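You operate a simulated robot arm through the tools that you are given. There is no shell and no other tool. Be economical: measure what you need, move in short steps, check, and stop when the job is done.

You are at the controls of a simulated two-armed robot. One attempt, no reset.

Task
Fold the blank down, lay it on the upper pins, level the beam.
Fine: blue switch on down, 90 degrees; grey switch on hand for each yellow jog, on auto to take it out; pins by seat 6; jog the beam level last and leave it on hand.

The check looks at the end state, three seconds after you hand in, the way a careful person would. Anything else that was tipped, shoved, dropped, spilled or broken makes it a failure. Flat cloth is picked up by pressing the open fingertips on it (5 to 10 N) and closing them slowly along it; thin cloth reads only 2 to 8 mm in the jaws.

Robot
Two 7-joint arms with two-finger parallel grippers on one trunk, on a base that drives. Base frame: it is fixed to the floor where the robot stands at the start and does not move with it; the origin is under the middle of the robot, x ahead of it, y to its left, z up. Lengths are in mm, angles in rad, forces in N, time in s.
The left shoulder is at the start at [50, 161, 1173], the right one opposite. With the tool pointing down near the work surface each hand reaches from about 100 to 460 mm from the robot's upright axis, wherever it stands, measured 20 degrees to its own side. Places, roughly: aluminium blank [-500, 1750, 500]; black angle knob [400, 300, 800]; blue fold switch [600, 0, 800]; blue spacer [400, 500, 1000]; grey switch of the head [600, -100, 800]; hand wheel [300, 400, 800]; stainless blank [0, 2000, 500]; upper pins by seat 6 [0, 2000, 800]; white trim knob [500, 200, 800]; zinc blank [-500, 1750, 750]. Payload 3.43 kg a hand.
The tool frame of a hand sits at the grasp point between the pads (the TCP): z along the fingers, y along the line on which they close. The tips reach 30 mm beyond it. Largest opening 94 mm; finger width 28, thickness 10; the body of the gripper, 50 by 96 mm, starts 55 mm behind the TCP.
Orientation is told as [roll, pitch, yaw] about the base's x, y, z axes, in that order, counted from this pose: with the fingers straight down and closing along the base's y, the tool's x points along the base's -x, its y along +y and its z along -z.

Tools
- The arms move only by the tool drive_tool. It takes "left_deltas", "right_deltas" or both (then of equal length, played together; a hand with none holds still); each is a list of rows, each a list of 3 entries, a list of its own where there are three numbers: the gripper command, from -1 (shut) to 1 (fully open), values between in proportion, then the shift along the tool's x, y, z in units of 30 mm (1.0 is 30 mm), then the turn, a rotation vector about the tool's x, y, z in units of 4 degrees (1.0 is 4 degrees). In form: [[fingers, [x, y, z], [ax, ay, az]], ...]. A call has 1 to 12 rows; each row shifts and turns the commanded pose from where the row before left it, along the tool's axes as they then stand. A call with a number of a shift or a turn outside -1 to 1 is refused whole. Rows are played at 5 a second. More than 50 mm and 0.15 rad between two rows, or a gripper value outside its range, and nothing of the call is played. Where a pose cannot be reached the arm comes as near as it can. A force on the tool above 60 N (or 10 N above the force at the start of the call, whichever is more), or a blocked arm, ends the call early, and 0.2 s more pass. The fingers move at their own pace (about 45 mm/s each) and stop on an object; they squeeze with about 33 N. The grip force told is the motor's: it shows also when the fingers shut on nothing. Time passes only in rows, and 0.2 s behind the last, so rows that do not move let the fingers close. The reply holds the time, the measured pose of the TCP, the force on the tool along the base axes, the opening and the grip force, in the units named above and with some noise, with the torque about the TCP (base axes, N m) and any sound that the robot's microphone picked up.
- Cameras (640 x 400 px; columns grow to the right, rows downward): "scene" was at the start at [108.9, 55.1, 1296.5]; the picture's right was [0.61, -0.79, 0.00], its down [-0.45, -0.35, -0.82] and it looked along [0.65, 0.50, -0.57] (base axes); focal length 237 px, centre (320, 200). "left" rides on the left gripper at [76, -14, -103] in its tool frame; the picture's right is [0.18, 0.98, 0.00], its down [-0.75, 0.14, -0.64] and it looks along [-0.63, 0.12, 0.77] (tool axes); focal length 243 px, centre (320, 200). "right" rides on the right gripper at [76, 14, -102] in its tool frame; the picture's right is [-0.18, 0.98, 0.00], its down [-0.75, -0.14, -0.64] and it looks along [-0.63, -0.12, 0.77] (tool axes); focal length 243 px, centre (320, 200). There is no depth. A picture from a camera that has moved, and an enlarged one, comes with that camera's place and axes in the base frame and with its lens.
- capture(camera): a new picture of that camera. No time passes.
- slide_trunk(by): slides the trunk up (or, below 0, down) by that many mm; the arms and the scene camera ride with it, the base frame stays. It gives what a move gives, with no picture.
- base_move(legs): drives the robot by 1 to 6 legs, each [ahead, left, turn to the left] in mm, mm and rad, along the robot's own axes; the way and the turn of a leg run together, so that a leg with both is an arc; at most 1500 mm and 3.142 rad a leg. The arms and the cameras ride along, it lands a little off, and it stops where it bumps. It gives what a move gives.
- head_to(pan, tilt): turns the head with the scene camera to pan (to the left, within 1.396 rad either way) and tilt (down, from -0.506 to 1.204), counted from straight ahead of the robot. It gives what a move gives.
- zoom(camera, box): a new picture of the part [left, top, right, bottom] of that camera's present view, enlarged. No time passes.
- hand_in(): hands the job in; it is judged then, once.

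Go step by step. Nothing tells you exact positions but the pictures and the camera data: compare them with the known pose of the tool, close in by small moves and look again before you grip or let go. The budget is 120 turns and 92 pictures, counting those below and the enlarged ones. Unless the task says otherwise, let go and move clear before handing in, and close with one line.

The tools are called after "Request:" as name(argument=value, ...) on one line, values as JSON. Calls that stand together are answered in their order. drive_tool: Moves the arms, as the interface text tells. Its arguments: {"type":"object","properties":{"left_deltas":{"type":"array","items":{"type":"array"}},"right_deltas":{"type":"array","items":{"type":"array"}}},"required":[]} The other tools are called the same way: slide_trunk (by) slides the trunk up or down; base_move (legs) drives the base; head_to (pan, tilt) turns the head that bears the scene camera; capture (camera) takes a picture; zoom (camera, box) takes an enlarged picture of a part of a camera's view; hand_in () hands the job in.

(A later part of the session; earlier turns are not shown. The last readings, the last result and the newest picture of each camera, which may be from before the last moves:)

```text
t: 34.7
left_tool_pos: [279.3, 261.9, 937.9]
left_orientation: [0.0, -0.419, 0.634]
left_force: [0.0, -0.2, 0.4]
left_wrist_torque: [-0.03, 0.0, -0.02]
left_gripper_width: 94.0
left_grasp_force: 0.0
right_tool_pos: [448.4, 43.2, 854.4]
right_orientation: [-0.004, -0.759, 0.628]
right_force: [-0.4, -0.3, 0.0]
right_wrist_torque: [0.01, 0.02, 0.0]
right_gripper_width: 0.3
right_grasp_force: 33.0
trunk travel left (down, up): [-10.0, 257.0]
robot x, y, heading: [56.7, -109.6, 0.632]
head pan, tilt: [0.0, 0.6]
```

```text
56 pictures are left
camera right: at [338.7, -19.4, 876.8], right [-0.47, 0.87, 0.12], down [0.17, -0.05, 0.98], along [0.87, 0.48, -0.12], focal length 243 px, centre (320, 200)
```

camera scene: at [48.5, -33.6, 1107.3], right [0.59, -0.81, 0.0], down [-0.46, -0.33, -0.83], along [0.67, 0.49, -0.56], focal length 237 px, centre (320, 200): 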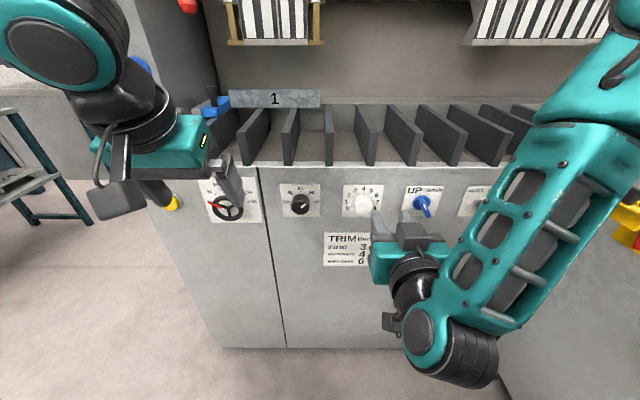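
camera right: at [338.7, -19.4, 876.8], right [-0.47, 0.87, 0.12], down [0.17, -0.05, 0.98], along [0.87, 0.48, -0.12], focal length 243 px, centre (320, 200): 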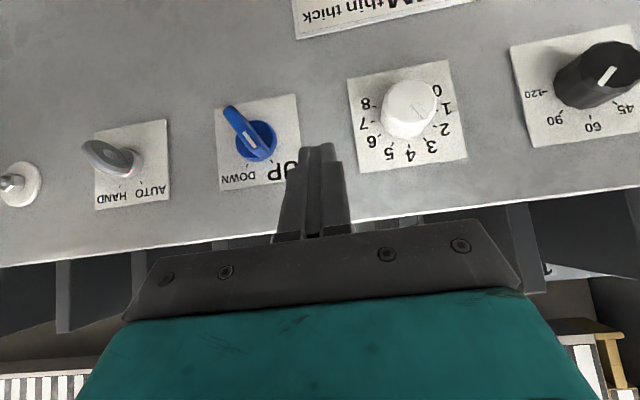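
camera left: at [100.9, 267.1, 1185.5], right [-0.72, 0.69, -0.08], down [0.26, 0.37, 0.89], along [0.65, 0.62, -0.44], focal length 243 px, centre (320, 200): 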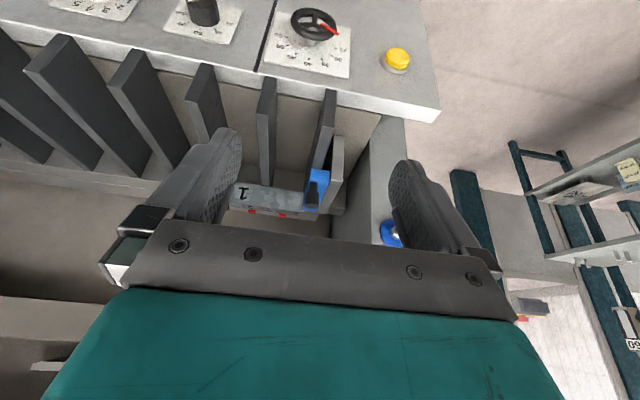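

Next: fingertips closed go to the left of the blue bar's upper end, then push it right (clockwise) to DOWN.

Request:
drive_tool(right_deltas=[[-1, [-0.33, -0.57, 0], [0, 0, 0]], [-1, [-0.33, -0.57, 0], [0, 0, 0]], [-1, [0, 0, 0.8], [0, 0, 0]], [-1, [0, 0, 0.8], [0, 0, 0]], [-1, [0, 0, 0.6], [0, 0, 0]]])

Request:
capture(camera="right")

Request:
zoom(camera="scene", box=[240, 140, 480, 290])

```text
t: 35.9
left_tool_pos: [278.6, 261.8, 938.2]
left_orientation: [0.001, -0.418, 0.635]
left_force: [0.4, 0.0, 0.0]
left_wrist_torque: [0.0, -0.01, -0.01]
left_gripper_width: 93.8
left_grasp_force: 0.2
right_tool_pos: [517.0, 51.9, 820.3]
right_orientation: [-0.005, -0.758, 0.628]
right_force: [0.5, -0.9, 0.5]
right_wrist_torque: [0.0, -0.01, -0.01]
right_gripper_width: 0.0
right_grasp_force: 32.9
trunk travel left (down, up): [-10.0, 257.0]
robot x, y, heading: [55.7, -111.0, 0.632]
head pan, tilt: [0.0, 0.6]
```

```text
55 pictures are left
camera right: at [407.3, -11.9, 842.3], right [-0.47, 0.87, 0.12], down [0.17, -0.05, 0.98], along [0.87, 0.48, -0.12], focal length 243 px, centre (320, 200)
```

right: 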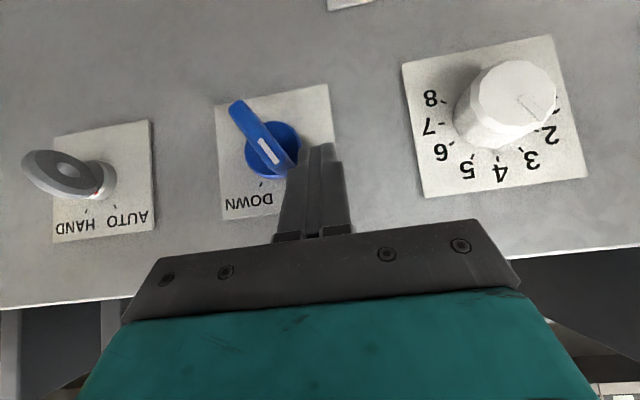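

```text
2.67 times, centred on (360, 215) of scene
camera zoom: at [159.1, -32.2, 1107.3], right [0.59, -0.81, 0.0], down [-0.46, -0.33, -0.82], along [0.66, 0.49, -0.57], focal length 633 px, centre (213, 160)
```

zoom: 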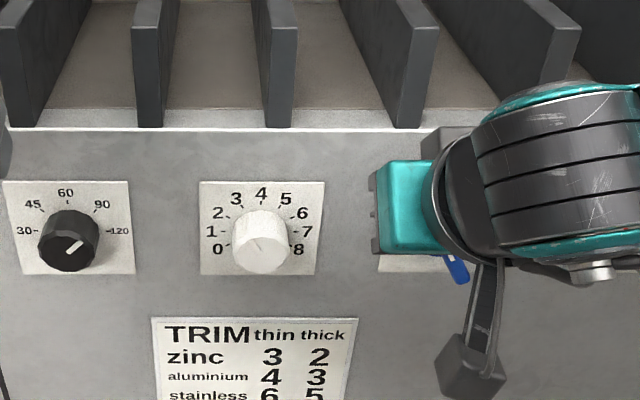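

Request:
drive_tool(right_deltas=[[-1, [0, -0.4, 0], [0, 0, 0]], [-1, [0, -0.4, 0], [0, 0, 0]], [-1, [0, -0.4, 0], [0, 0, 0]], [-1, [0, -0.3, 0], [0, 0, 0]]])

Request:
capture(camera="right")

```text
t: 36.8
left_tool_pos: [276.3, 264.0, 937.9]
left_orientation: [0.001, -0.419, 0.638]
left_force: [0.2, 0.0, 0.2]
left_wrist_torque: [0.03, -0.01, -0.03]
left_gripper_width: 94.0
left_grasp_force: 0.1
right_tool_pos: [530.3, 32.6, 823.6]
right_orientation: [0.033, -0.764, 0.654]
right_force: [-3.1, 11.8, 0.1]
right_wrist_torque: [0.34, 0.11, 0.16]
right_gripper_width: 0.0
right_grasp_force: 33.1
trunk travel left (down, up): [-10.0, 257.0]
robot x, y, heading: [55.1, -109.5, 0.637]
head pan, tilt: [0.0, 0.6]
stopped in row 4 (right hand): the force on the tool passed its limit at 66 N (the readings are from after the stop); the commanded pose is now the measured one
```

```text
53 pictures are left
camera right: at [422.5, -36.3, 844.9], right [-0.51, 0.85, 0.15], down [0.18, -0.07, 0.98], along [0.84, 0.53, -0.12], focal length 243 px, centre (320, 200)
```

right: 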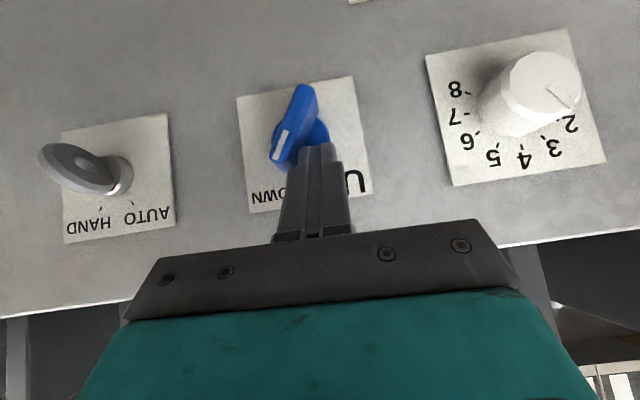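

The blue lever swung to DOWN. I retreat and look at it and the grey lever.

Request:
drive_tool(right_deltas=[[-1, [0, 0.3, 0], [0, 0, 0]], [-1, [0, 0, -1], [0, 0, 0]], [-1, [0, 0, -1], [0, 0, 0]], [-1, [0, -1, 0], [0, 0, -0.4]], [-1, [0, -1, 0], [0, 0, 0]], [-1, [0, -1, 0], [0, 0, 0]], [-1, [0, -1, 0], [0, 0, 0]]])

Request:
capture(camera="right")

Request:
zoom(camera="right", box=[200, 60, 480, 240])

```text
t: 38.4
left_tool_pos: [277.6, 262.9, 939.0]
left_orientation: [0.0, -0.418, 0.639]
left_force: [0.2, 0.1, -0.3]
left_wrist_torque: [0.0, -0.03, -0.02]
left_gripper_width: 94.0
left_grasp_force: 0.1
right_tool_pos: [568.7, -81.9, 865.3]
right_orientation: [0.001, -0.761, 0.687]
right_force: [0.0, 0.1, 1.1]
right_wrist_torque: [0.06, 0.0, 0.0]
right_gripper_width: 0.0
right_grasp_force: 32.8
trunk travel left (down, up): [-10.0, 257.0]
robot x, y, heading: [54.8, -110.6, 0.634]
head pan, tilt: [0.0, 0.6]
```

```text
52 pictures are left
camera right: at [463.3, -152.5, 886.4], right [-0.52, 0.84, 0.13], down [0.17, -0.04, 0.98], along [0.84, 0.53, -0.12], focal length 243 px, centre (320, 200)
```

right: 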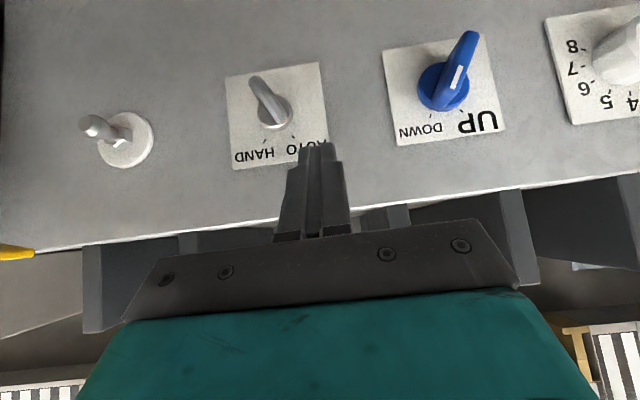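

```text
2.22 times, centred on (340, 150) of right
camera zoom: at [463.3, -152.5, 886.4], right [-0.52, 0.84, 0.13], down [0.17, -0.04, 0.98], along [0.84, 0.53, -0.12], focal length 539 px, centre (276, 311)
```

zoom: 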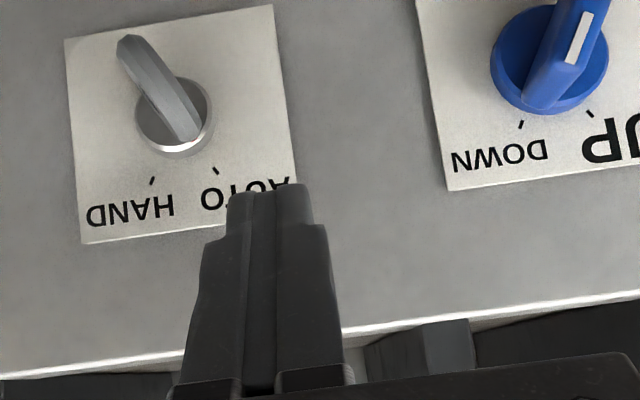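

Blue is on DOWN; grey points to AUTO. Same push for grey to HAND.

Request:
drive_tool(right_deltas=[[-1, [0.1, 0, 1], [0, 0, 0]], [-1, [0, 0, 0.95], [0, 0, 0]], [-1, [0, -0.4, 0], [0, 0, 0]], [-1, [0, -0.4, 0], [0, 0, 0]], [-1, [0, -0.4, 0], [0, 0, 0]], [-1, [0, -0.15, 0], [0, 0, 0]]])

Request:
zoom(camera="right", box=[140, 60, 480, 240])

```text
t: 39.8
left_tool_pos: [274.0, 266.7, 937.4]
left_orientation: [-0.002, -0.417, 0.642]
left_force: [-0.2, 0.0, -0.1]
left_wrist_torque: [0.0, -0.01, -0.01]
left_gripper_width: 94.1
left_grasp_force: 0.2
right_tool_pos: [615.1, -79.2, 822.4]
right_orientation: [0.017, -0.77, 0.701]
right_force: [-25.3, 32.9, 6.2]
right_wrist_torque: [1.0, 0.67, 0.5]
right_gripper_width: 0.0
right_grasp_force: 33.1
trunk travel left (down, up): [-10.0, 257.0]
robot x, y, heading: [55.3, -110.8, 0.64]
head pan, tilt: [0.0, 0.6]
```

```text
1.88 times, centred on (310, 150) of right
camera zoom: at [511.6, -152.1, 843.7], right [-0.54, 0.83, 0.14], down [0.17, -0.05, 0.98], along [0.82, 0.56, -0.11], focal length 457 px, centre (339, 294)
```

zoom: 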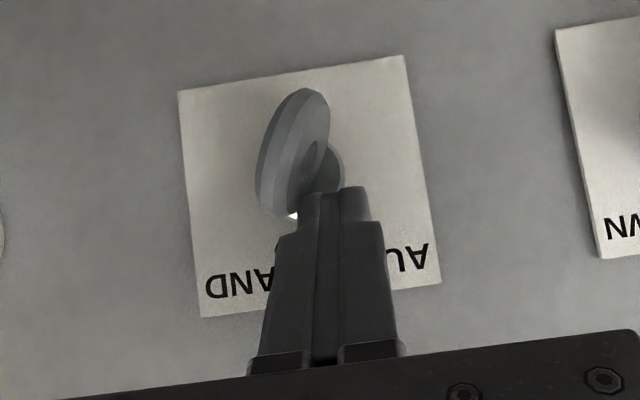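

Request:
drive_tool(right_deltas=[[-1, [0, 0.4, 0], [0, 0, 0]], [-1, [0, 0, -1], [0, 0, 0]], [-1, [0, 0, -1], [0, 0, 0]], [-1, [0, 0.5, -0.5], [0, 0, 0]]])

Request:
zoom(camera="right", box=[140, 60, 480, 240])

```text
t: 40.8
left_tool_pos: [277.7, 264.5, 937.6]
left_orientation: [0.0, -0.42, 0.638]
left_force: [-0.4, 0.1, 0.4]
left_wrist_torque: [-0.02, 0.03, -0.02]
left_gripper_width: 93.7
left_grasp_force: 0.1
right_tool_pos: [565.8, -103.0, 875.6]
right_orientation: [-0.002, -0.761, 0.685]
right_force: [-0.1, -1.2, -0.2]
right_wrist_torque: [0.0, 0.01, 0.0]
right_gripper_width: 0.2
right_grasp_force: 33.1
trunk travel left (down, up): [-10.0, 257.0]
robot x, y, heading: [55.8, -107.4, 0.636]
head pan, tilt: [0.0, 0.6]
```

```text
1.88 times, centred on (310, 150) of right
camera zoom: at [460.3, -172.3, 896.8], right [-0.52, 0.85, 0.13], down [0.17, -0.04, 0.98], along [0.84, 0.53, -0.12], focal length 457 px, centre (339, 294)
```

zoom: 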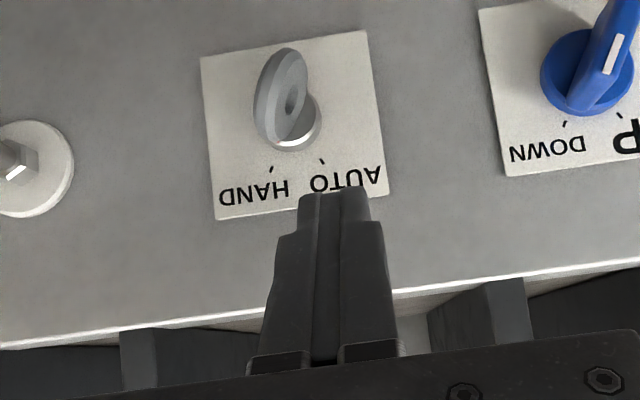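

Request:
drive_tool(right_deltas=[[-1, [0, -1, -0.3], [0, 0, 0]]])

Request:
zoom(camera="right", box=[230, 60, 390, 170])

```text
t: 41.2
left_tool_pos: [277.1, 263.8, 936.6]
left_orientation: [0.001, -0.419, 0.638]
left_force: [0.1, -0.3, 0.4]
left_wrist_torque: [-0.01, 0.01, 0.0]
left_gripper_width: 93.9
left_grasp_force: 0.1
right_tool_pos: [581.2, -128.3, 884.2]
right_orientation: [0.002, -0.762, 0.687]
right_force: [-0.2, 0.6, -0.2]
right_wrist_torque: [0.04, 0.0, -0.01]
right_gripper_width: 0.0
right_grasp_force: 33.0
trunk travel left (down, up): [-10.0, 257.0]
robot x, y, heading: [57.3, -109.0, 0.632]
head pan, tilt: [0.0, 0.6]
```

```text
3.64 times, centred on (310, 115) of right
camera zoom: at [474.4, -198.0, 903.8], right [-0.52, 0.84, 0.13], down [0.17, -0.05, 0.98], along [0.84, 0.53, -0.12], focal length 882 px, centre (356, 509)
```

zoom: 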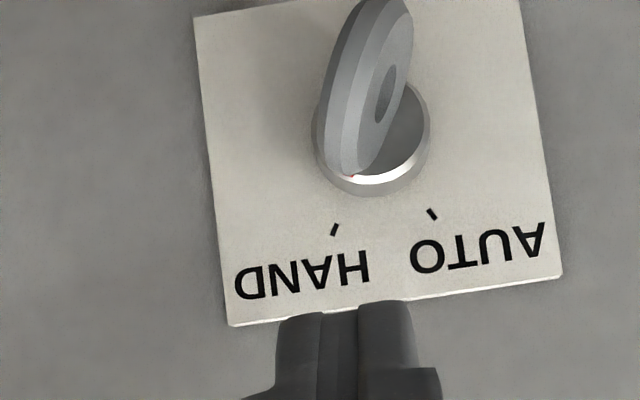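

Grey is on HAND now. I center the base so left hand reaches the yellow button and right hand the grey switch, and bring the left hand before the yellow button.

Request:
base_move(legs=[[30, 58, 0]])

Request:
drive_tool(left_deltas=[[-1, [0, 1, 0], [0, -1, 0]], [-1, [0, 1, 0], [0, -1, 0]], [-1, [0, 1, 0], [0, -1, 0]], [-1, [0, 1, 0], [0, -1, 0]], [-1, [0, 1, 0], [0, -1, 0]], [-1, [0, 0.85, 0], [0, 0, 0]], [-1, [0, 0.85, 0], [0, 0, 0]], [-1, [0.9, 0, 0.62], [0, 0, 0]], [-1, [0.9, 0, 0.62], [0, 0, 0]], [-1, [0.9, 0, 0.62], [0, 0, 0]], [-1, [0.9, 0, 0.62], [0, 0, 0]]])

Request:
capture(camera="left")

Request:
capture(camera="scene")

```text
t: 42.4
left_tool_pos: [265.7, 328.4, 938.0]
left_orientation: [-0.001, -0.418, 0.641]
left_force: [0.3, 0.4, -0.8]
left_wrist_torque: [0.0, -0.03, -0.01]
left_gripper_width: 94.0
left_grasp_force: 0.1
right_tool_pos: [569.8, -63.4, 882.7]
right_orientation: [0.002, -0.761, 0.687]
right_force: [0.4, 0.3, 0.5]
right_wrist_torque: [0.02, -0.03, 0.0]
right_gripper_width: 0.0
right_grasp_force: 33.2
trunk travel left (down, up): [-10.0, 257.0]
robot x, y, heading: [47.2, -42.0, 0.636]
head pan, tilt: [0.0, 0.6]
```

```text
t: 44.8
left_tool_pos: [125.8, 473.4, 809.4]
left_orientation: [-0.001, -0.769, 0.639]
left_force: [-0.5, 0.0, -1.1]
left_wrist_torque: [0.03, -0.01, 0.01]
left_gripper_width: 0.0
left_grasp_force: 32.6
right_tool_pos: [569.8, -64.1, 882.6]
right_orientation: [-0.001, -0.762, 0.687]
right_force: [-0.1, 0.0, -0.4]
right_wrist_torque: [-0.02, 0.01, -0.03]
right_gripper_width: 0.2
right_grasp_force: 33.3
trunk travel left (down, up): [-10.0, 257.0]
robot x, y, heading: [44.0, -43.1, 0.641]
head pan, tilt: [0.0, 0.6]
```

```text
47 pictures are left
camera left: at [32.8, 387.2, 829.6], right [-0.69, 0.71, -0.13], down [-0.01, 0.17, 0.99], along [0.72, 0.68, -0.11], focal length 243 px, centre (320, 200)
```

left: 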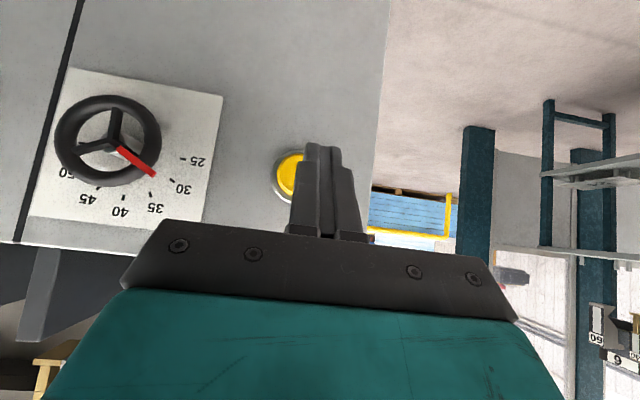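

```text
46 pictures are left
camera scene: at [147.6, 33.5, 1107.3], right [0.59, -0.8, 0.0], down [-0.45, -0.34, -0.83], along [0.66, 0.49, -0.56], focal length 237 px, centre (320, 200)
```

scene: 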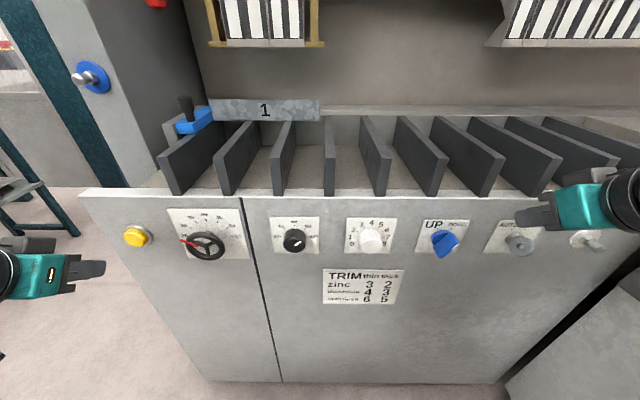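

Line up the left fingertips with the yellow button and approach it in steps.

Request:
drive_tool(left_deltas=[[-1, [0, -0.6, 0], [0, 0, 0]], [-1, [-0.55, 0, 0.53], [0, 0, 0]], [-1, [-0.5, 0, 0.48], [0, 0, 0]]])

Request:
zoom(camera="scene", box=[60, 180, 260, 300])

Request:
zoom(camera="left", box=[220, 100, 420, 240])

```text
t: 45.6
left_tool_pos: [171.1, 485.9, 809.3]
left_orientation: [0.0, -0.768, 0.637]
left_force: [-0.6, 0.3, -0.2]
left_wrist_torque: [-0.01, -0.04, 0.01]
left_gripper_width: 0.1
left_grasp_force: 32.7
right_tool_pos: [569.7, -64.7, 883.7]
right_orientation: [0.001, -0.762, 0.687]
right_force: [0.3, -0.3, -0.3]
right_wrist_torque: [-0.03, 0.03, 0.0]
right_gripper_width: 0.0
right_grasp_force: 32.3
trunk travel left (down, up): [-10.0, 257.0]
robot x, y, heading: [45.7, -44.5, 0.637]
head pan, tilt: [0.0, 0.6]
```

```text
3.20 times, centred on (160, 240) of scene
camera zoom: at [147.6, 33.5, 1107.3], right [0.6, -0.8, 0.0], down [-0.45, -0.34, -0.82], along [0.66, 0.49, -0.57], focal length 760 px, centre (832, 72)
```

zoom: 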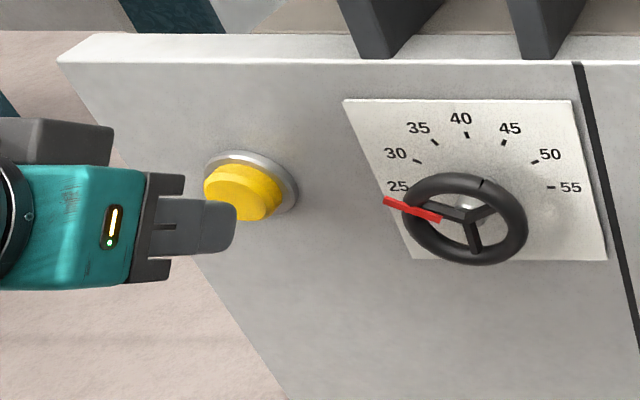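

```text
2.86 times, centred on (320, 170) of left
camera zoom: at [78.9, 399.0, 829.7], right [-0.69, 0.71, -0.13], down [-0.01, 0.17, 0.99], along [0.72, 0.68, -0.11], focal length 693 px, centre (320, 286)
```

zoom: 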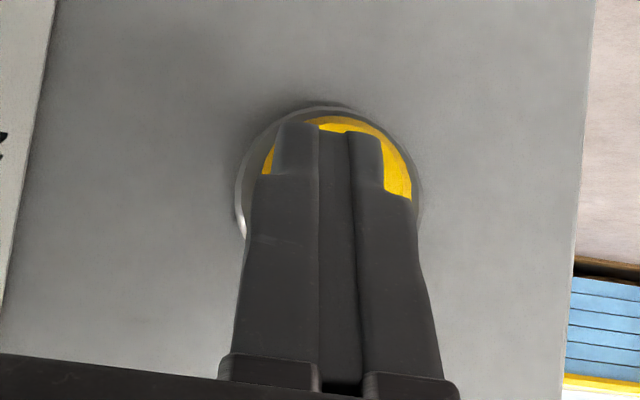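

Request:
drive_tool(left_deltas=[[-1, [-0.1, 0, 0.096], [0, 0, 0]], [-1, [-0.1, 0, 0.096], [0, 0, 0]], [-1, [-0.1, 0, 0.096], [0, 0, 0]]])

Request:
capture(camera="scene")

```text
t: 46.4
left_tool_pos: [181.7, 493.1, 810.0]
left_orientation: [0.0, -0.768, 0.639]
left_force: [-0.3, -0.9, -0.4]
left_wrist_torque: [0.04, -0.06, 0.01]
left_gripper_width: 0.3
left_grasp_force: 32.9
right_tool_pos: [570.5, -64.0, 883.9]
right_orientation: [0.0, -0.763, 0.686]
right_force: [0.4, 0.4, -0.3]
right_wrist_torque: [0.0, 0.0, 0.03]
right_gripper_width: 0.0
right_grasp_force: 33.2
trunk travel left (down, up): [-10.0, 257.0]
robot x, y, heading: [45.7, -40.9, 0.638]
head pan, tilt: [0.0, 0.6]
```

```text
43 pictures are left
camera scene: at [147.6, 33.4, 1107.3], right [0.59, -0.8, 0.0], down [-0.45, -0.34, -0.83], along [0.66, 0.49, -0.56], focal length 237 px, centre (320, 200)
```

scene: 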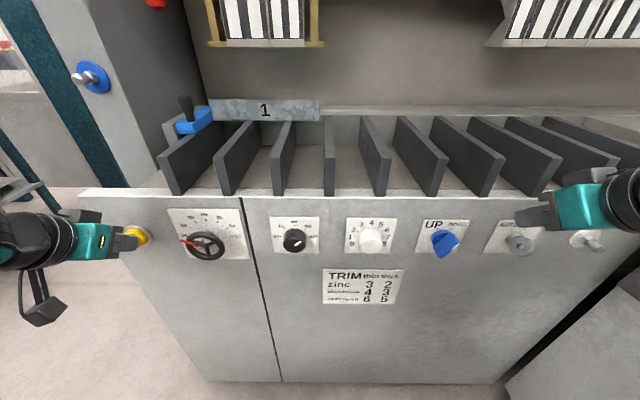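

Request:
drive_tool(left_deltas=[[-1, [-0.1, 0, 0.096], [0, 0, 0]], [-1, [-0.1, 0, 0.096], [0, 0, 0]], [-1, [-0.1, 0, 0.096], [0, 0, 0]]])

```text
t: 47.2
left_tool_pos: [189.8, 498.6, 810.3]
left_orientation: [0.0, -0.764, 0.639]
left_force: [-21.5, -15.8, 3.3]
left_wrist_torque: [-0.1, 0.17, -0.02]
left_gripper_width: 0.0
left_grasp_force: 32.4
right_tool_pos: [568.2, -65.5, 884.1]
right_orientation: [0.001, -0.767, 0.688]
right_force: [-0.6, 0.2, 0.0]
right_wrist_torque: [0.0, -0.01, -0.03]
right_gripper_width: 0.0
right_grasp_force: 32.9
trunk travel left (down, up): [-10.0, 257.0]
robot x, y, heading: [45.7, -41.7, 0.639]
head pan, tilt: [0.0, 0.6]
heard: click
```

A click, the button is pressed. I hold and look at the beam.

Request:
drive_tool(left_deltas=[[-1, [0, 0, 0], [0, 0, 0]], [-1, [0, 0, 0], [0, 0, 0]], [-1, [0, 0, 0], [0, 0, 0]], [-1, [0, 0, 0], [0, 0, 0]]])

Request:
capture(camera="scene")

```text
t: 48.2
left_tool_pos: [189.3, 498.7, 807.8]
left_orientation: [-0.001, -0.765, 0.638]
left_force: [-29.5, -23.8, -1.2]
left_wrist_torque: [-0.14, 0.53, -0.02]
left_gripper_width: 0.0
left_grasp_force: 33.2
right_tool_pos: [568.5, -65.4, 884.6]
right_orientation: [-0.001, -0.767, 0.687]
right_force: [-0.1, 0.7, 0.6]
right_wrist_torque: [0.04, -0.02, -0.01]
right_gripper_width: 0.0
right_grasp_force: 33.3
trunk travel left (down, up): [-10.0, 257.0]
robot x, y, heading: [45.7, -43.2, 0.639]
head pan, tilt: [0.0, 0.6]
```

```text
42 pictures are left
camera scene: at [145.6, 31.8, 1107.6], right [0.6, -0.8, 0.0], down [-0.45, -0.33, -0.83], along [0.66, 0.49, -0.56], focal length 237 px, centre (320, 200)
```

scene: 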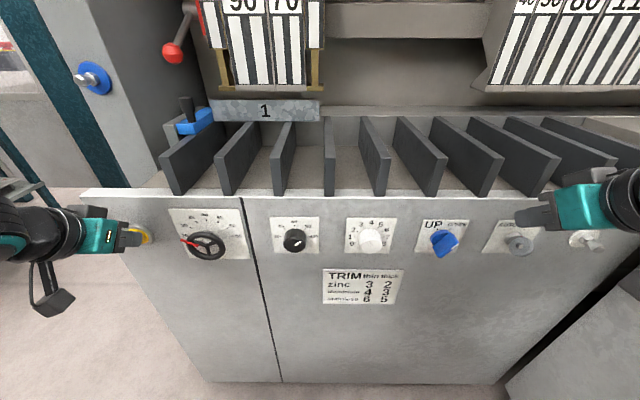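

The head with tools is coming down; keep holding and watch.

Request:
drive_tool(left_deltas=[[-1, [0, 0, 0], [0, 0, 0]], [-1, [0, 0, 0], [0, 0, 0]], [-1, [0, 0, 0], [0, 0, 0]], [-1, [0, 0, 0], [0, 0, 0]]])

Request:
capture(camera="scene")

```text
t: 49.2
left_tool_pos: [189.3, 500.3, 808.5]
left_orientation: [-0.003, -0.763, 0.641]
left_force: [-30.9, -24.7, -2.6]
left_wrist_torque: [-0.3, 0.41, -0.03]
left_gripper_width: 0.0
left_grasp_force: 33.7
right_tool_pos: [567.6, -64.3, 883.5]
right_orientation: [0.0, -0.765, 0.687]
right_force: [-0.2, 0.5, -0.2]
right_wrist_torque: [0.0, 0.0, -0.02]
right_gripper_width: 0.3
right_grasp_force: 33.1
trunk travel left (down, up): [-10.0, 257.0]
robot x, y, heading: [47.1, -47.1, 0.638]
head pan, tilt: [0.0, 0.6]
```

```text
41 pictures are left
camera scene: at [145.6, 32.0, 1107.7], right [0.6, -0.8, 0.0], down [-0.45, -0.33, -0.83], along [0.66, 0.49, -0.56], focal length 237 px, centre (320, 200)
```

scene: 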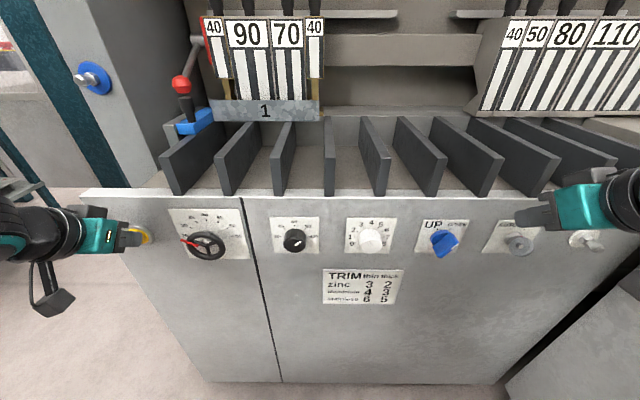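

Request:
zoom(camera="scene", box=[150, 10, 350, 140])

```text
3.08 times, centred on (250, 75) of scene
camera zoom: at [145.6, 32.0, 1107.7], right [0.6, -0.8, 0.0], down [-0.45, -0.33, -0.83], along [0.66, 0.49, -0.56], focal length 730 px, centre (535, 585)
```

zoom: 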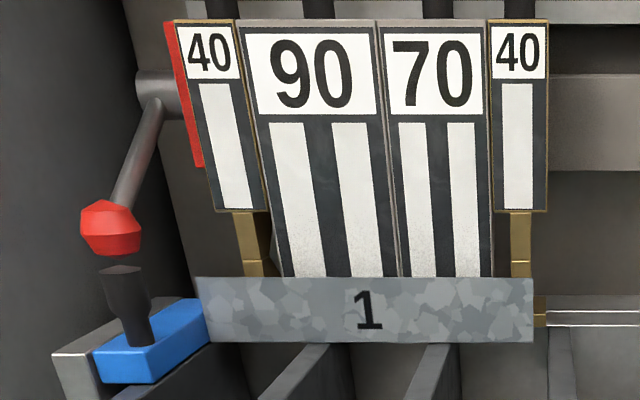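

The red-ball lever is ~90 mm away from the spacer knob, so no collision. Keep holding.

Request:
drive_tool(left_deltas=[[-1, [0, 0, 0], [0, 0, 0]], [-1, [0, 0, 0], [0, 0, 0]], [-1, [0, 0, 0], [0, 0, 0]], [-1, [0, 0, 0], [0, 0, 0]]])

Request:
capture(camera="scene")

```text
t: 50.2
left_tool_pos: [189.5, 499.2, 808.2]
left_orientation: [-0.002, -0.765, 0.64]
left_force: [-30.9, -24.0, -2.0]
left_wrist_torque: [-0.35, 0.4, 0.02]
left_gripper_width: 0.1
left_grasp_force: 32.9
right_tool_pos: [568.6, -64.5, 883.5]
right_orientation: [0.0, -0.765, 0.69]
right_force: [-0.6, 0.0, -0.2]
right_wrist_torque: [0.01, -0.02, 0.03]
right_gripper_width: 0.1
right_grasp_force: 32.6
trunk travel left (down, up): [-10.0, 257.0]
robot x, y, heading: [47.2, -47.7, 0.639]
head pan, tilt: [0.0, 0.6]
```

```text
39 pictures are left
camera scene: at [145.5, 32.0, 1107.7], right [0.6, -0.8, 0.0], down [-0.45, -0.33, -0.83], along [0.66, 0.49, -0.56], focal length 237 px, centre (320, 200)
```

scene: 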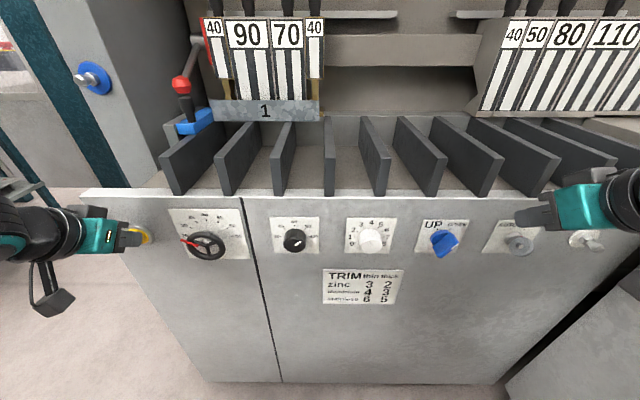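

Request:
drive_tool(left_deltas=[[-1, [0, 0, 0], [0, 0, 0]], [-1, [0, 0, 0], [0, 0, 0]], [-1, [0, 0, 0], [0, 0, 0]], [-1, [0, 0, 0], [0, 0, 0]], [-1, [0, 0, 0], [0, 0, 0]], [-1, [0, 0, 0], [0, 0, 0]], [-1, [0, 0, 0], [0, 0, 0]], [-1, [0, 0, 0], [0, 0, 0]]])

Request:
zoom(camera="scene", box=[150, 60, 350, 200])

```text
t: 52.0
left_tool_pos: [190.0, 499.0, 809.1]
left_orientation: [-0.002, -0.764, 0.641]
left_force: [-31.7, -24.3, -1.4]
left_wrist_torque: [-0.34, 0.39, -0.02]
left_gripper_width: 0.0
left_grasp_force: 33.1
right_tool_pos: [568.9, -64.0, 884.9]
right_orientation: [0.001, -0.767, 0.686]
right_force: [0.2, -0.8, 0.2]
right_wrist_torque: [-0.01, 0.03, 0.01]
right_gripper_width: 0.1
right_grasp_force: 32.8
trunk travel left (down, up): [-10.0, 257.0]
robot x, y, heading: [44.3, -45.6, 0.639]
head pan, tilt: [0.0, 0.6]
```

```text
2.86 times, centred on (250, 130) of scene
camera zoom: at [145.5, 31.9, 1107.7], right [0.6, -0.8, 0.0], down [-0.45, -0.33, -0.83], along [0.66, 0.49, -0.56], focal length 678 px, centre (520, 400)
```

zoom: 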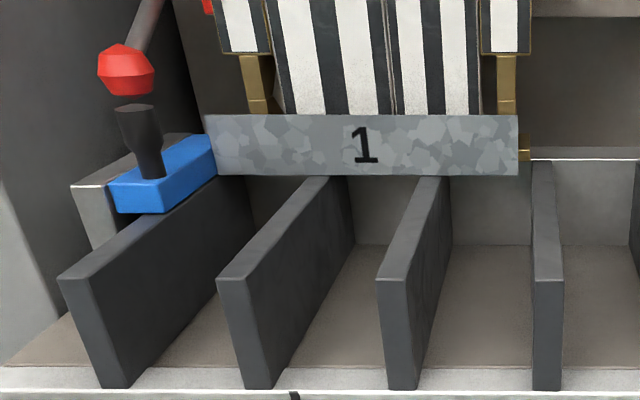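

Motion stopped with the head down. I release the button and look from higher up to see what was done.

Request:
drive_tool(left_deltas=[[-1, [0.4, 0, -0.4], [0, 0, 0]], [-1, [0.6, 0, -0.6], [0, 0, 0]], [-1, [0, 0, 0], [0, 0, 0]]])

Request:
slide_trunk(by=240)

Request:
capture(camera="scene")

Request:
zoom(camera="scene", box=[140, 100, 440, 290])

```text
t: 52.8
left_tool_pos: [158.7, 474.8, 811.0]
left_orientation: [0.0, -0.77, 0.638]
left_force: [-0.7, 0.5, -0.3]
left_wrist_torque: [-0.04, 0.02, 0.0]
left_gripper_width: 0.2
left_grasp_force: 33.2
right_tool_pos: [570.8, -62.8, 882.5]
right_orientation: [0.0, -0.763, 0.686]
right_force: [0.5, -1.0, -0.3]
right_wrist_torque: [0.03, -0.01, 0.02]
right_gripper_width: 0.3
right_grasp_force: 33.4
trunk travel left (down, up): [-10.0, 257.0]
robot x, y, heading: [48.4, -46.8, 0.641]
head pan, tilt: [0.0, 0.6]
```

```text
t: 55.3
left_tool_pos: [157.8, 474.5, 1049.3]
left_orientation: [-0.001, -0.769, 0.639]
left_force: [-0.2, 0.3, 0.1]
left_wrist_torque: [-0.02, 0.0, 0.01]
left_gripper_width: 0.0
left_grasp_force: 32.6
right_tool_pos: [569.6, -62.7, 1121.6]
right_orientation: [-0.002, -0.763, 0.688]
right_force: [0.2, -0.4, -0.2]
right_wrist_torque: [0.0, -0.01, 0.0]
right_gripper_width: 0.1
right_grasp_force: 32.4
trunk travel left (down, up): [-250.0, 17.0]
robot x, y, heading: [41.5, -46.3, 0.635]
head pan, tilt: [0.0, 0.6]
```

```text
37 pictures are left
camera scene: at [147.7, 33.5, 1347.3], right [0.59, -0.8, 0.0], down [-0.45, -0.34, -0.83], along [0.66, 0.49, -0.56], focal length 237 px, centre (320, 200)
```

scene: 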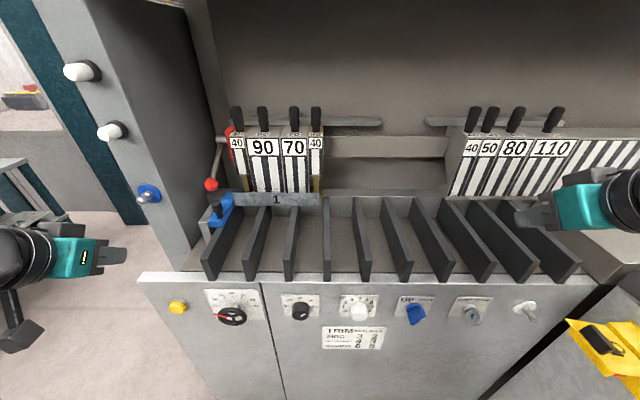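

```text
2.11 times, centred on (290, 195) of scene
camera zoom: at [147.7, 33.5, 1347.3], right [0.59, -0.8, 0.0], down [-0.45, -0.34, -0.83], along [0.66, 0.49, -0.56], focal length 500 px, centre (383, 210)
```

zoom: 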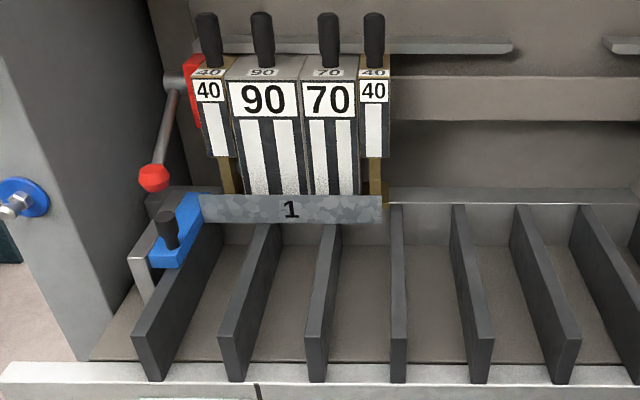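

The head clamps the floor of the blank behind upright flange 1, but nothing has folded yet. I'll press the jog again.

Request:
slide_trunk(by=-240)

Request:
drive_tool(left_deltas=[[-1, [-0.4, 0, 0.4], [0, 0, 0]], [-1, [-0.4, 0, 0.4], [0, 0, 0]], [-1, [-0.1, 0, 0.1], [0, 0, 0]], [-1, [-0.1, 0, 0.1], [0, 0, 0]], [-1, [0, 0, 0], [0, 0, 0]], [-1, [0, 0, 0], [0, 0, 0]]])

Request:
zoom(camera="scene", box=[130, 60, 370, 200])

```text
t: 57.8
left_tool_pos: [158.2, 476.5, 810.2]
left_orientation: [-0.001, -0.768, 0.637]
left_force: [-0.4, -0.1, 0.2]
left_wrist_torque: [0.01, 0.0, -0.01]
left_gripper_width: 0.1
left_grasp_force: 33.3
right_tool_pos: [570.8, -64.2, 882.3]
right_orientation: [0.0, -0.763, 0.688]
right_force: [0.2, -0.5, 0.4]
right_wrist_torque: [-0.03, 0.01, -0.01]
right_gripper_width: 0.0
right_grasp_force: 33.2
trunk travel left (down, up): [-10.0, 257.0]
robot x, y, heading: [47.5, -47.1, 0.636]
head pan, tilt: [0.0, 0.6]
```

```text
t: 59.2
left_tool_pos: [190.2, 499.0, 808.1]
left_orientation: [-0.001, -0.765, 0.638]
left_force: [-27.4, -19.0, 1.0]
left_wrist_torque: [-0.12, 0.36, 0.04]
left_gripper_width: 0.0
left_grasp_force: 33.4
right_tool_pos: [568.2, -65.2, 883.9]
right_orientation: [0.0, -0.766, 0.687]
right_force: [-0.3, -0.5, 0.3]
right_wrist_torque: [0.0, 0.01, -0.02]
right_gripper_width: 0.0
right_grasp_force: 32.5
trunk travel left (down, up): [-10.0, 257.0]
robot x, y, heading: [47.5, -42.8, 0.641]
head pan, tilt: [0.0, 0.6]
heard: click
```

```text
2.67 times, centred on (250, 130) of scene
camera zoom: at [145.6, 32.0, 1107.6], right [0.6, -0.8, 0.0], down [-0.45, -0.34, -0.83], along [0.66, 0.49, -0.56], focal length 633 px, centre (507, 387)
```

zoom: 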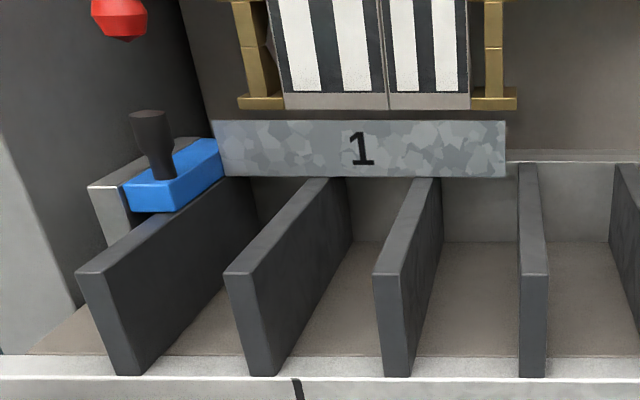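

The head rises on this press. I release and look from above at the blank.

Request:
drive_tool(left_deltas=[[-1, [0, 0, 0], [0, 0, 0]], [-1, [0, 0, 0], [0, 0, 0]], [-1, [0, 0, 0], [0, 0, 0]], [-1, [0, 0, 0], [0, 0, 0]], [-1, [0, 0, 0], [0, 0, 0]], [-1, [0.4, 0, -0.4], [0, 0, 0]], [-1, [0.6, 0, -0.6], [0, 0, 0]]])

Request:
slide_trunk(by=240)

Request:
capture(camera="scene")

Request:
zoom(camera="scene", box=[180, 150, 380, 270])

```text
t: 60.8
left_tool_pos: [159.2, 476.5, 810.2]
left_orientation: [0.001, -0.774, 0.637]
left_force: [-0.3, -0.4, 0.0]
left_wrist_torque: [0.03, 0.01, -0.03]
left_gripper_width: 0.0
left_grasp_force: 32.8
right_tool_pos: [570.4, -64.1, 882.6]
right_orientation: [0.0, -0.763, 0.686]
right_force: [-0.6, -0.2, -0.3]
right_wrist_torque: [0.05, 0.0, 0.03]
right_gripper_width: 0.0
right_grasp_force: 32.9
trunk travel left (down, up): [-10.0, 257.0]
robot x, y, heading: [45.5, -41.3, 0.634]
head pan, tilt: [0.0, 0.6]
```

```text
t: 63.3
left_tool_pos: [158.6, 476.4, 1048.6]
left_orientation: [-0.001, -0.768, 0.639]
left_force: [-0.1, 0.1, 0.0]
left_wrist_torque: [-0.05, 0.0, 0.02]
left_gripper_width: 0.1
left_grasp_force: 32.9
right_tool_pos: [572.8, -63.8, 1121.5]
right_orientation: [0.0, -0.762, 0.687]
right_force: [0.1, -0.2, 0.0]
right_wrist_torque: [0.01, 0.04, 0.0]
right_gripper_width: 0.0
right_grasp_force: 32.9
trunk travel left (down, up): [-250.0, 17.0]
robot x, y, heading: [48.4, -45.9, 0.64]
head pan, tilt: [0.0, 0.6]
```

```text
34 pictures are left
camera scene: at [147.7, 33.5, 1347.3], right [0.59, -0.8, 0.0], down [-0.45, -0.34, -0.83], along [0.66, 0.49, -0.56], focal length 237 px, centre (320, 200)
```

scene: 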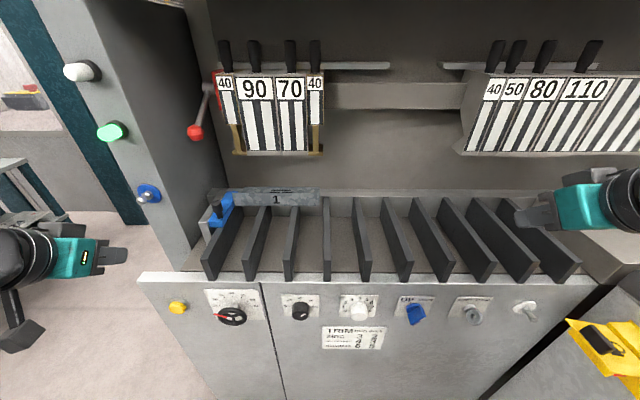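

```text
3.20 times, centred on (280, 210) of scene
camera zoom: at [147.7, 33.5, 1347.3], right [0.59, -0.8, 0.0], down [-0.45, -0.34, -0.83], along [0.66, 0.49, -0.56], focal length 760 px, centre (448, 168)
```

zoom: 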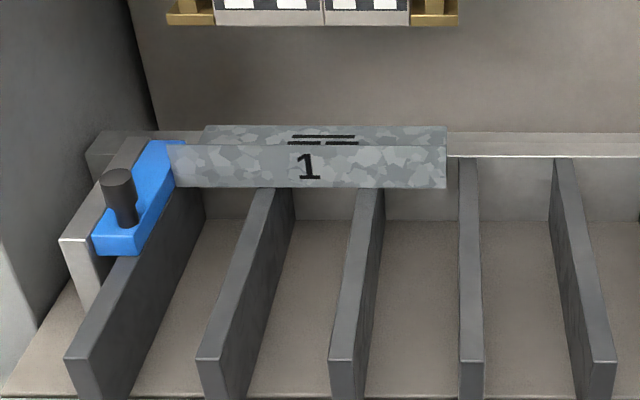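

A green lamp is lit, flange 2 has been folded under and the head is fully up. Now grey to AUTO to free the part: shift base right a little, lower, and push the lever's upper end left.

Request:
base_move(legs=[[0, -58, 0]])

Request:
slide_trunk(by=-240)

Request:
drive_tool(right_deltas=[[-1, [0, -0.55, 0], [0, 0, 0]], [-1, [0, -0.55, 0], [0, 0, 0]], [-1, [0.4, 0, 0.7], [0, 0, 0]], [-1, [0.4, 0, 0.7], [0, 0, 0]]])

Request:
capture(camera="right")

```text
t: 64.5
left_tool_pos: [193.2, 429.3, 1049.7]
left_orientation: [0.002, -0.767, 0.635]
left_force: [-0.1, -0.6, 0.5]
left_wrist_torque: [0.0, 0.0, 0.01]
left_gripper_width: 0.2
left_grasp_force: 33.4
right_tool_pos: [605.0, -110.5, 1123.0]
right_orientation: [0.004, -0.762, 0.687]
right_force: [0.4, -0.2, -0.4]
right_wrist_torque: [0.0, -0.01, 0.03]
right_gripper_width: 0.0
right_grasp_force: 33.0
trunk travel left (down, up): [-250.0, 17.0]
robot x, y, heading: [80.2, -93.4, 0.64]
head pan, tilt: [0.0, 0.6]
```

```text
t: 67.0
left_tool_pos: [192.0, 429.4, 809.0]
left_orientation: [0.001, -0.768, 0.639]
left_force: [0.2, 1.6, 0.1]
left_wrist_torque: [-0.01, 0.0, 0.02]
left_gripper_width: 0.0
left_grasp_force: 33.1
right_tool_pos: [603.4, -110.8, 882.8]
right_orientation: [-0.001, -0.761, 0.687]
right_force: [0.6, -0.8, -0.2]
right_wrist_torque: [0.01, 0.04, 0.03]
right_gripper_width: 0.0
right_grasp_force: 33.0
trunk travel left (down, up): [-10.0, 257.0]
robot x, y, heading: [79.9, -91.5, 0.636]
head pan, tilt: [0.0, 0.6]
```

```text
t: 68.0
left_tool_pos: [194.3, 428.5, 808.5]
left_orientation: [-0.001, -0.768, 0.638]
left_force: [-0.4, -0.4, -0.7]
left_wrist_torque: [-0.01, -0.02, 0.04]
left_gripper_width: 0.0
left_grasp_force: 33.3
right_tool_pos: [634.5, -128.9, 835.5]
right_orientation: [0.0, -0.764, 0.688]
right_force: [-0.6, 0.9, 0.2]
right_wrist_torque: [0.01, -0.02, 0.0]
right_gripper_width: 0.0
right_grasp_force: 32.7
trunk travel left (down, up): [-10.0, 257.0]
robot x, y, heading: [78.4, -91.3, 0.634]
head pan, tilt: [0.0, 0.6]
```

```text
32 pictures are left
camera right: at [528.6, -198.7, 856.7], right [-0.52, 0.84, 0.13], down [0.17, -0.05, 0.98], along [0.84, 0.53, -0.12], focal length 243 px, centre (320, 200)
```

right: 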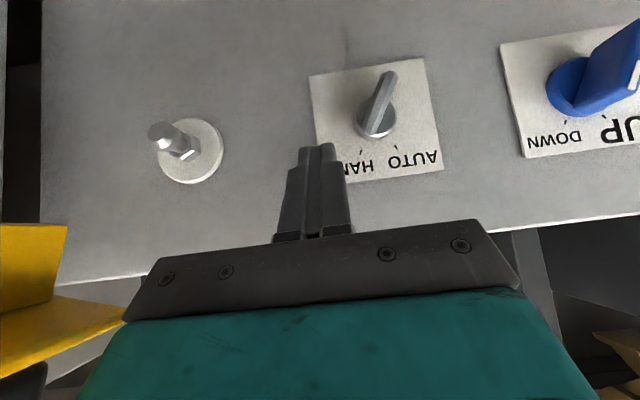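

Request:
drive_tool(right_deltas=[[-1, [0.06, 0, 0.64], [0, 0, 0]], [-1, [0, 0.35, 0], [0, 0, 0]], [-1, [0, 0.35, 0], [0, 0, 0]], [-1, [0, 0.35, 0], [0, 0, 0]], [-1, [0, 0.3, 0], [0, 0, 0]]])

Request:
drive_tool(right_deltas=[[-1, [0, -0.5, 0], [0, 0, 0]], [-1, [0, 0, -0.9], [0, 0, 0]], [-1, [0, 0, -0.9], [0, 0, 0]], [-1, [0, 0, -0.5], [0, 0, 0]]])

Request:
zoom(camera="right", box=[280, 40, 480, 190])

```text
t: 69.2
left_tool_pos: [195.3, 425.9, 811.3]
left_orientation: [0.003, -0.77, 0.633]
left_force: [-0.9, 0.4, 0.3]
left_wrist_torque: [0.03, -0.01, 0.02]
left_gripper_width: 0.1
left_grasp_force: 32.9
right_tool_pos: [623.6, -97.8, 822.9]
right_orientation: [-0.019, -0.768, 0.683]
right_force: [19.5, -34.8, 13.7]
right_wrist_torque: [-0.86, -0.62, -0.39]
right_gripper_width: 0.0
right_grasp_force: 32.6
trunk travel left (down, up): [-10.0, 257.0]
robot x, y, heading: [79.6, -90.8, 0.633]
head pan, tilt: [0.0, 0.6]
```

```text
t: 70.2
left_tool_pos: [193.3, 429.5, 809.2]
left_orientation: [0.0, -0.768, 0.64]
left_force: [-0.1, 0.2, -0.9]
left_wrist_torque: [-0.01, -0.03, 0.03]
left_gripper_width: 0.1
left_grasp_force: 33.3
right_tool_pos: [589.6, -132.1, 871.4]
right_orientation: [0.001, -0.762, 0.685]
right_force: [0.1, -0.2, 0.1]
right_wrist_torque: [-0.04, -0.02, 0.03]
right_gripper_width: 0.2
right_grasp_force: 32.7
trunk travel left (down, up): [-10.0, 257.0]
robot x, y, heading: [78.3, -92.1, 0.636]
head pan, tilt: [0.0, 0.6]
```

```text
2.67 times, centred on (380, 115) of right
camera zoom: at [483.8, -200.9, 891.7], right [-0.52, 0.84, 0.13], down [0.17, -0.05, 0.98], along [0.84, 0.53, -0.12], focal length 647 px, centre (160, 427)
```

zoom: 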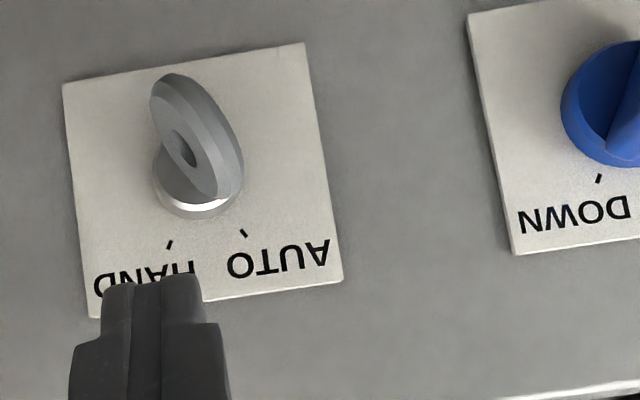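

Grey is on AUTO. The part: flange 1 upright at n≈691 (z 948–993), floor ~100 mm deep behind it. I raise the trunk and turn the left tool straight down and 90° round to pinch the flange.

Request:
slide_trunk(by=140)

Request:
drive_tool(left_deltas=[[-1, [0, -0.5, -1], [0, 1, 0]], [-1, [0, -0.5, -1], [0, 1, 0]], [-1, [0, -0.5, -1], [0, 1, 0]], [-1, [0, -0.5, -1], [0, 1, 0]], [-1, [0, -0.5, -1], [0, 1, 0]], [-1, [0, -0.5, 0], [0, 1, 0]], [-1, [0, -0.5, 0], [0, 1, 0]], [-1, [0, -0.5, 0], [0, 1, 0]], [-1, [0, 0, 0], [0, 1, 0]], [-1, [0, 0, 0], [0, 1, 0]], [-1, [0, 0, 0], [0, 1, 0]]], right_deltas=[[-1, [0, 0, -1], [0, 0, 0]], [-1, [0, 0, -1], [0, 0, 0]], [-1, [0, 0, -1], [0, 0, 0]], [-1, [0, 0, -1], [0, 0, 0]], [-1, [0.5, 0, -1], [0, 0, 0]], [-1, [0.5, 0, -1], [0, 0, 0]], [-1, [0.5, 0, 0], [0, 0, 0]], [-1, [0.5, 0, 0], [0, 0, 0]], [-1, [0, 0, 0], [0, 0, 0]], [-1, [0, 0, 0], [0, 0, 0]], [-1, [0, 0, 0], [0, 0, 0]]])

Request:
drive_tool(left_deltas=[[0.5, [0, 0, 0], [0, 0, 1]], [0.5, [0, 0, 0], [0, 0, 1]], [0.5, [0, 0, 0], [0, 0, 1]], [0.5, [0, 0, 0], [0, 0, 1]], [0.5, [0, 0, 0], [0, 0, 1]], [0.5, [0, 0, 0], [0, 0, 1]], [0.5, [0, 0, 0], [0, 0, 1]], [0.5, [0, 0, 0], [0, 0, 1]], [0.5, [0, 0, 0], [0, 0, 1]], [0.5, [0, 0, 0], [0, 0, 1]], [0.5, [0, 0, 0], [0, 0, 1]]])

Request:
drive_tool(left_deltas=[[0.5, [0, 0, 0], [0, 0, 1]], [0.5, [0, 0, 0], [0, 0, 1]], [0.5, [0, 0, 0], [0, 0, 1]], [0.5, [0, 0, 0], [0, 0, 1]], [0.5, [0, 0, 0], [0, 0, 1]], [0.5, [0, 0, 0], [0, 0, 1]], [0.5, [0, 0, 0], [0, 0, 1]], [0.5, [0, 0, 0], [0, 0, 1]], [0.5, [0, 0, 0], [0, 0, 1]], [0.5, [0, 0, 0], [0, 0, 1]], [0.5, [0, 0, 0], [0, 0, 1]], [0.5, [0, 0, 0], [0, 0, 0.5]]])

```text
t: 71.9
left_tool_pos: [192.8, 429.5, 948.6]
left_orientation: [0.0, -0.768, 0.638]
left_force: [0.0, 0.5, 1.6]
left_wrist_torque: [0.02, -0.01, -0.01]
left_gripper_width: 0.0
left_grasp_force: 33.0
right_tool_pos: [590.2, -131.5, 1009.8]
right_orientation: [0.002, -0.763, 0.688]
right_force: [0.8, 1.1, 0.2]
right_wrist_torque: [-0.02, 0.03, 0.0]
right_gripper_width: 0.3
right_grasp_force: 33.4
trunk travel left (down, up): [-150.0, 117.0]
robot x, y, heading: [77.5, -88.7, 0.637]
head pan, tilt: [0.0, 0.6]
```

```text
t: 74.3
left_tool_pos: [199.1, 286.1, 1072.2]
left_orientation: [0.0, -0.001, 0.64]
left_force: [0.4, -0.1, 0.0]
left_wrist_torque: [-0.03, -0.03, 0.02]
left_gripper_width: 0.0
left_grasp_force: 33.0
left hand out of reach, approached as far as the arm can: row 3
right_tool_pos: [502.4, -250.4, 1130.3]
right_orientation: [0.003, -0.762, 0.686]
right_force: [0.0, -0.2, -0.4]
right_wrist_torque: [0.01, 0.0, 0.01]
right_gripper_width: 0.0
right_grasp_force: 33.5
right hand out of reach, approached as far as the arm can: row 2, 3, 5, 6, 7, 8
trunk travel left (down, up): [-150.0, 117.0]
robot x, y, heading: [78.8, -89.0, 0.633]
head pan, tilt: [0.0, 0.6]
```

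```text
t: 76.7
left_tool_pos: [197.9, 287.6, 1071.9]
left_orientation: [0.002, 0.0, -0.13]
left_force: [0.1, -0.6, 0.0]
left_wrist_torque: [-0.02, 0.03, 0.0]
left_gripper_width: 70.8
left_grasp_force: 0.0
right_tool_pos: [502.1, -248.4, 1129.7]
right_orientation: [0.003, -0.763, 0.689]
right_force: [0.1, -0.1, -0.4]
right_wrist_torque: [-0.05, -0.01, 0.0]
right_gripper_width: 0.0
right_grasp_force: 33.3
trunk travel left (down, up): [-150.0, 117.0]
robot x, y, heading: [78.9, -88.4, 0.634]
head pan, tilt: [0.0, 0.6]
```

```text
t: 79.3
left_tool_pos: [197.4, 287.2, 1070.9]
left_orientation: [-0.001, 0.001, -0.933]
left_force: [-0.1, 0.1, -1.4]
left_wrist_torque: [-0.02, -0.04, -0.04]
left_gripper_width: 70.4
left_grasp_force: 0.0
right_tool_pos: [502.3, -248.9, 1129.2]
right_orientation: [0.002, -0.762, 0.687]
right_force: [0.3, 0.8, -0.2]
right_wrist_torque: [0.0, -0.02, 0.03]
right_gripper_width: 0.2
right_grasp_force: 32.7
trunk travel left (down, up): [-150.0, 117.0]
robot x, y, heading: [80.5, -94.7, 0.637]
head pan, tilt: [0.0, 0.6]
```

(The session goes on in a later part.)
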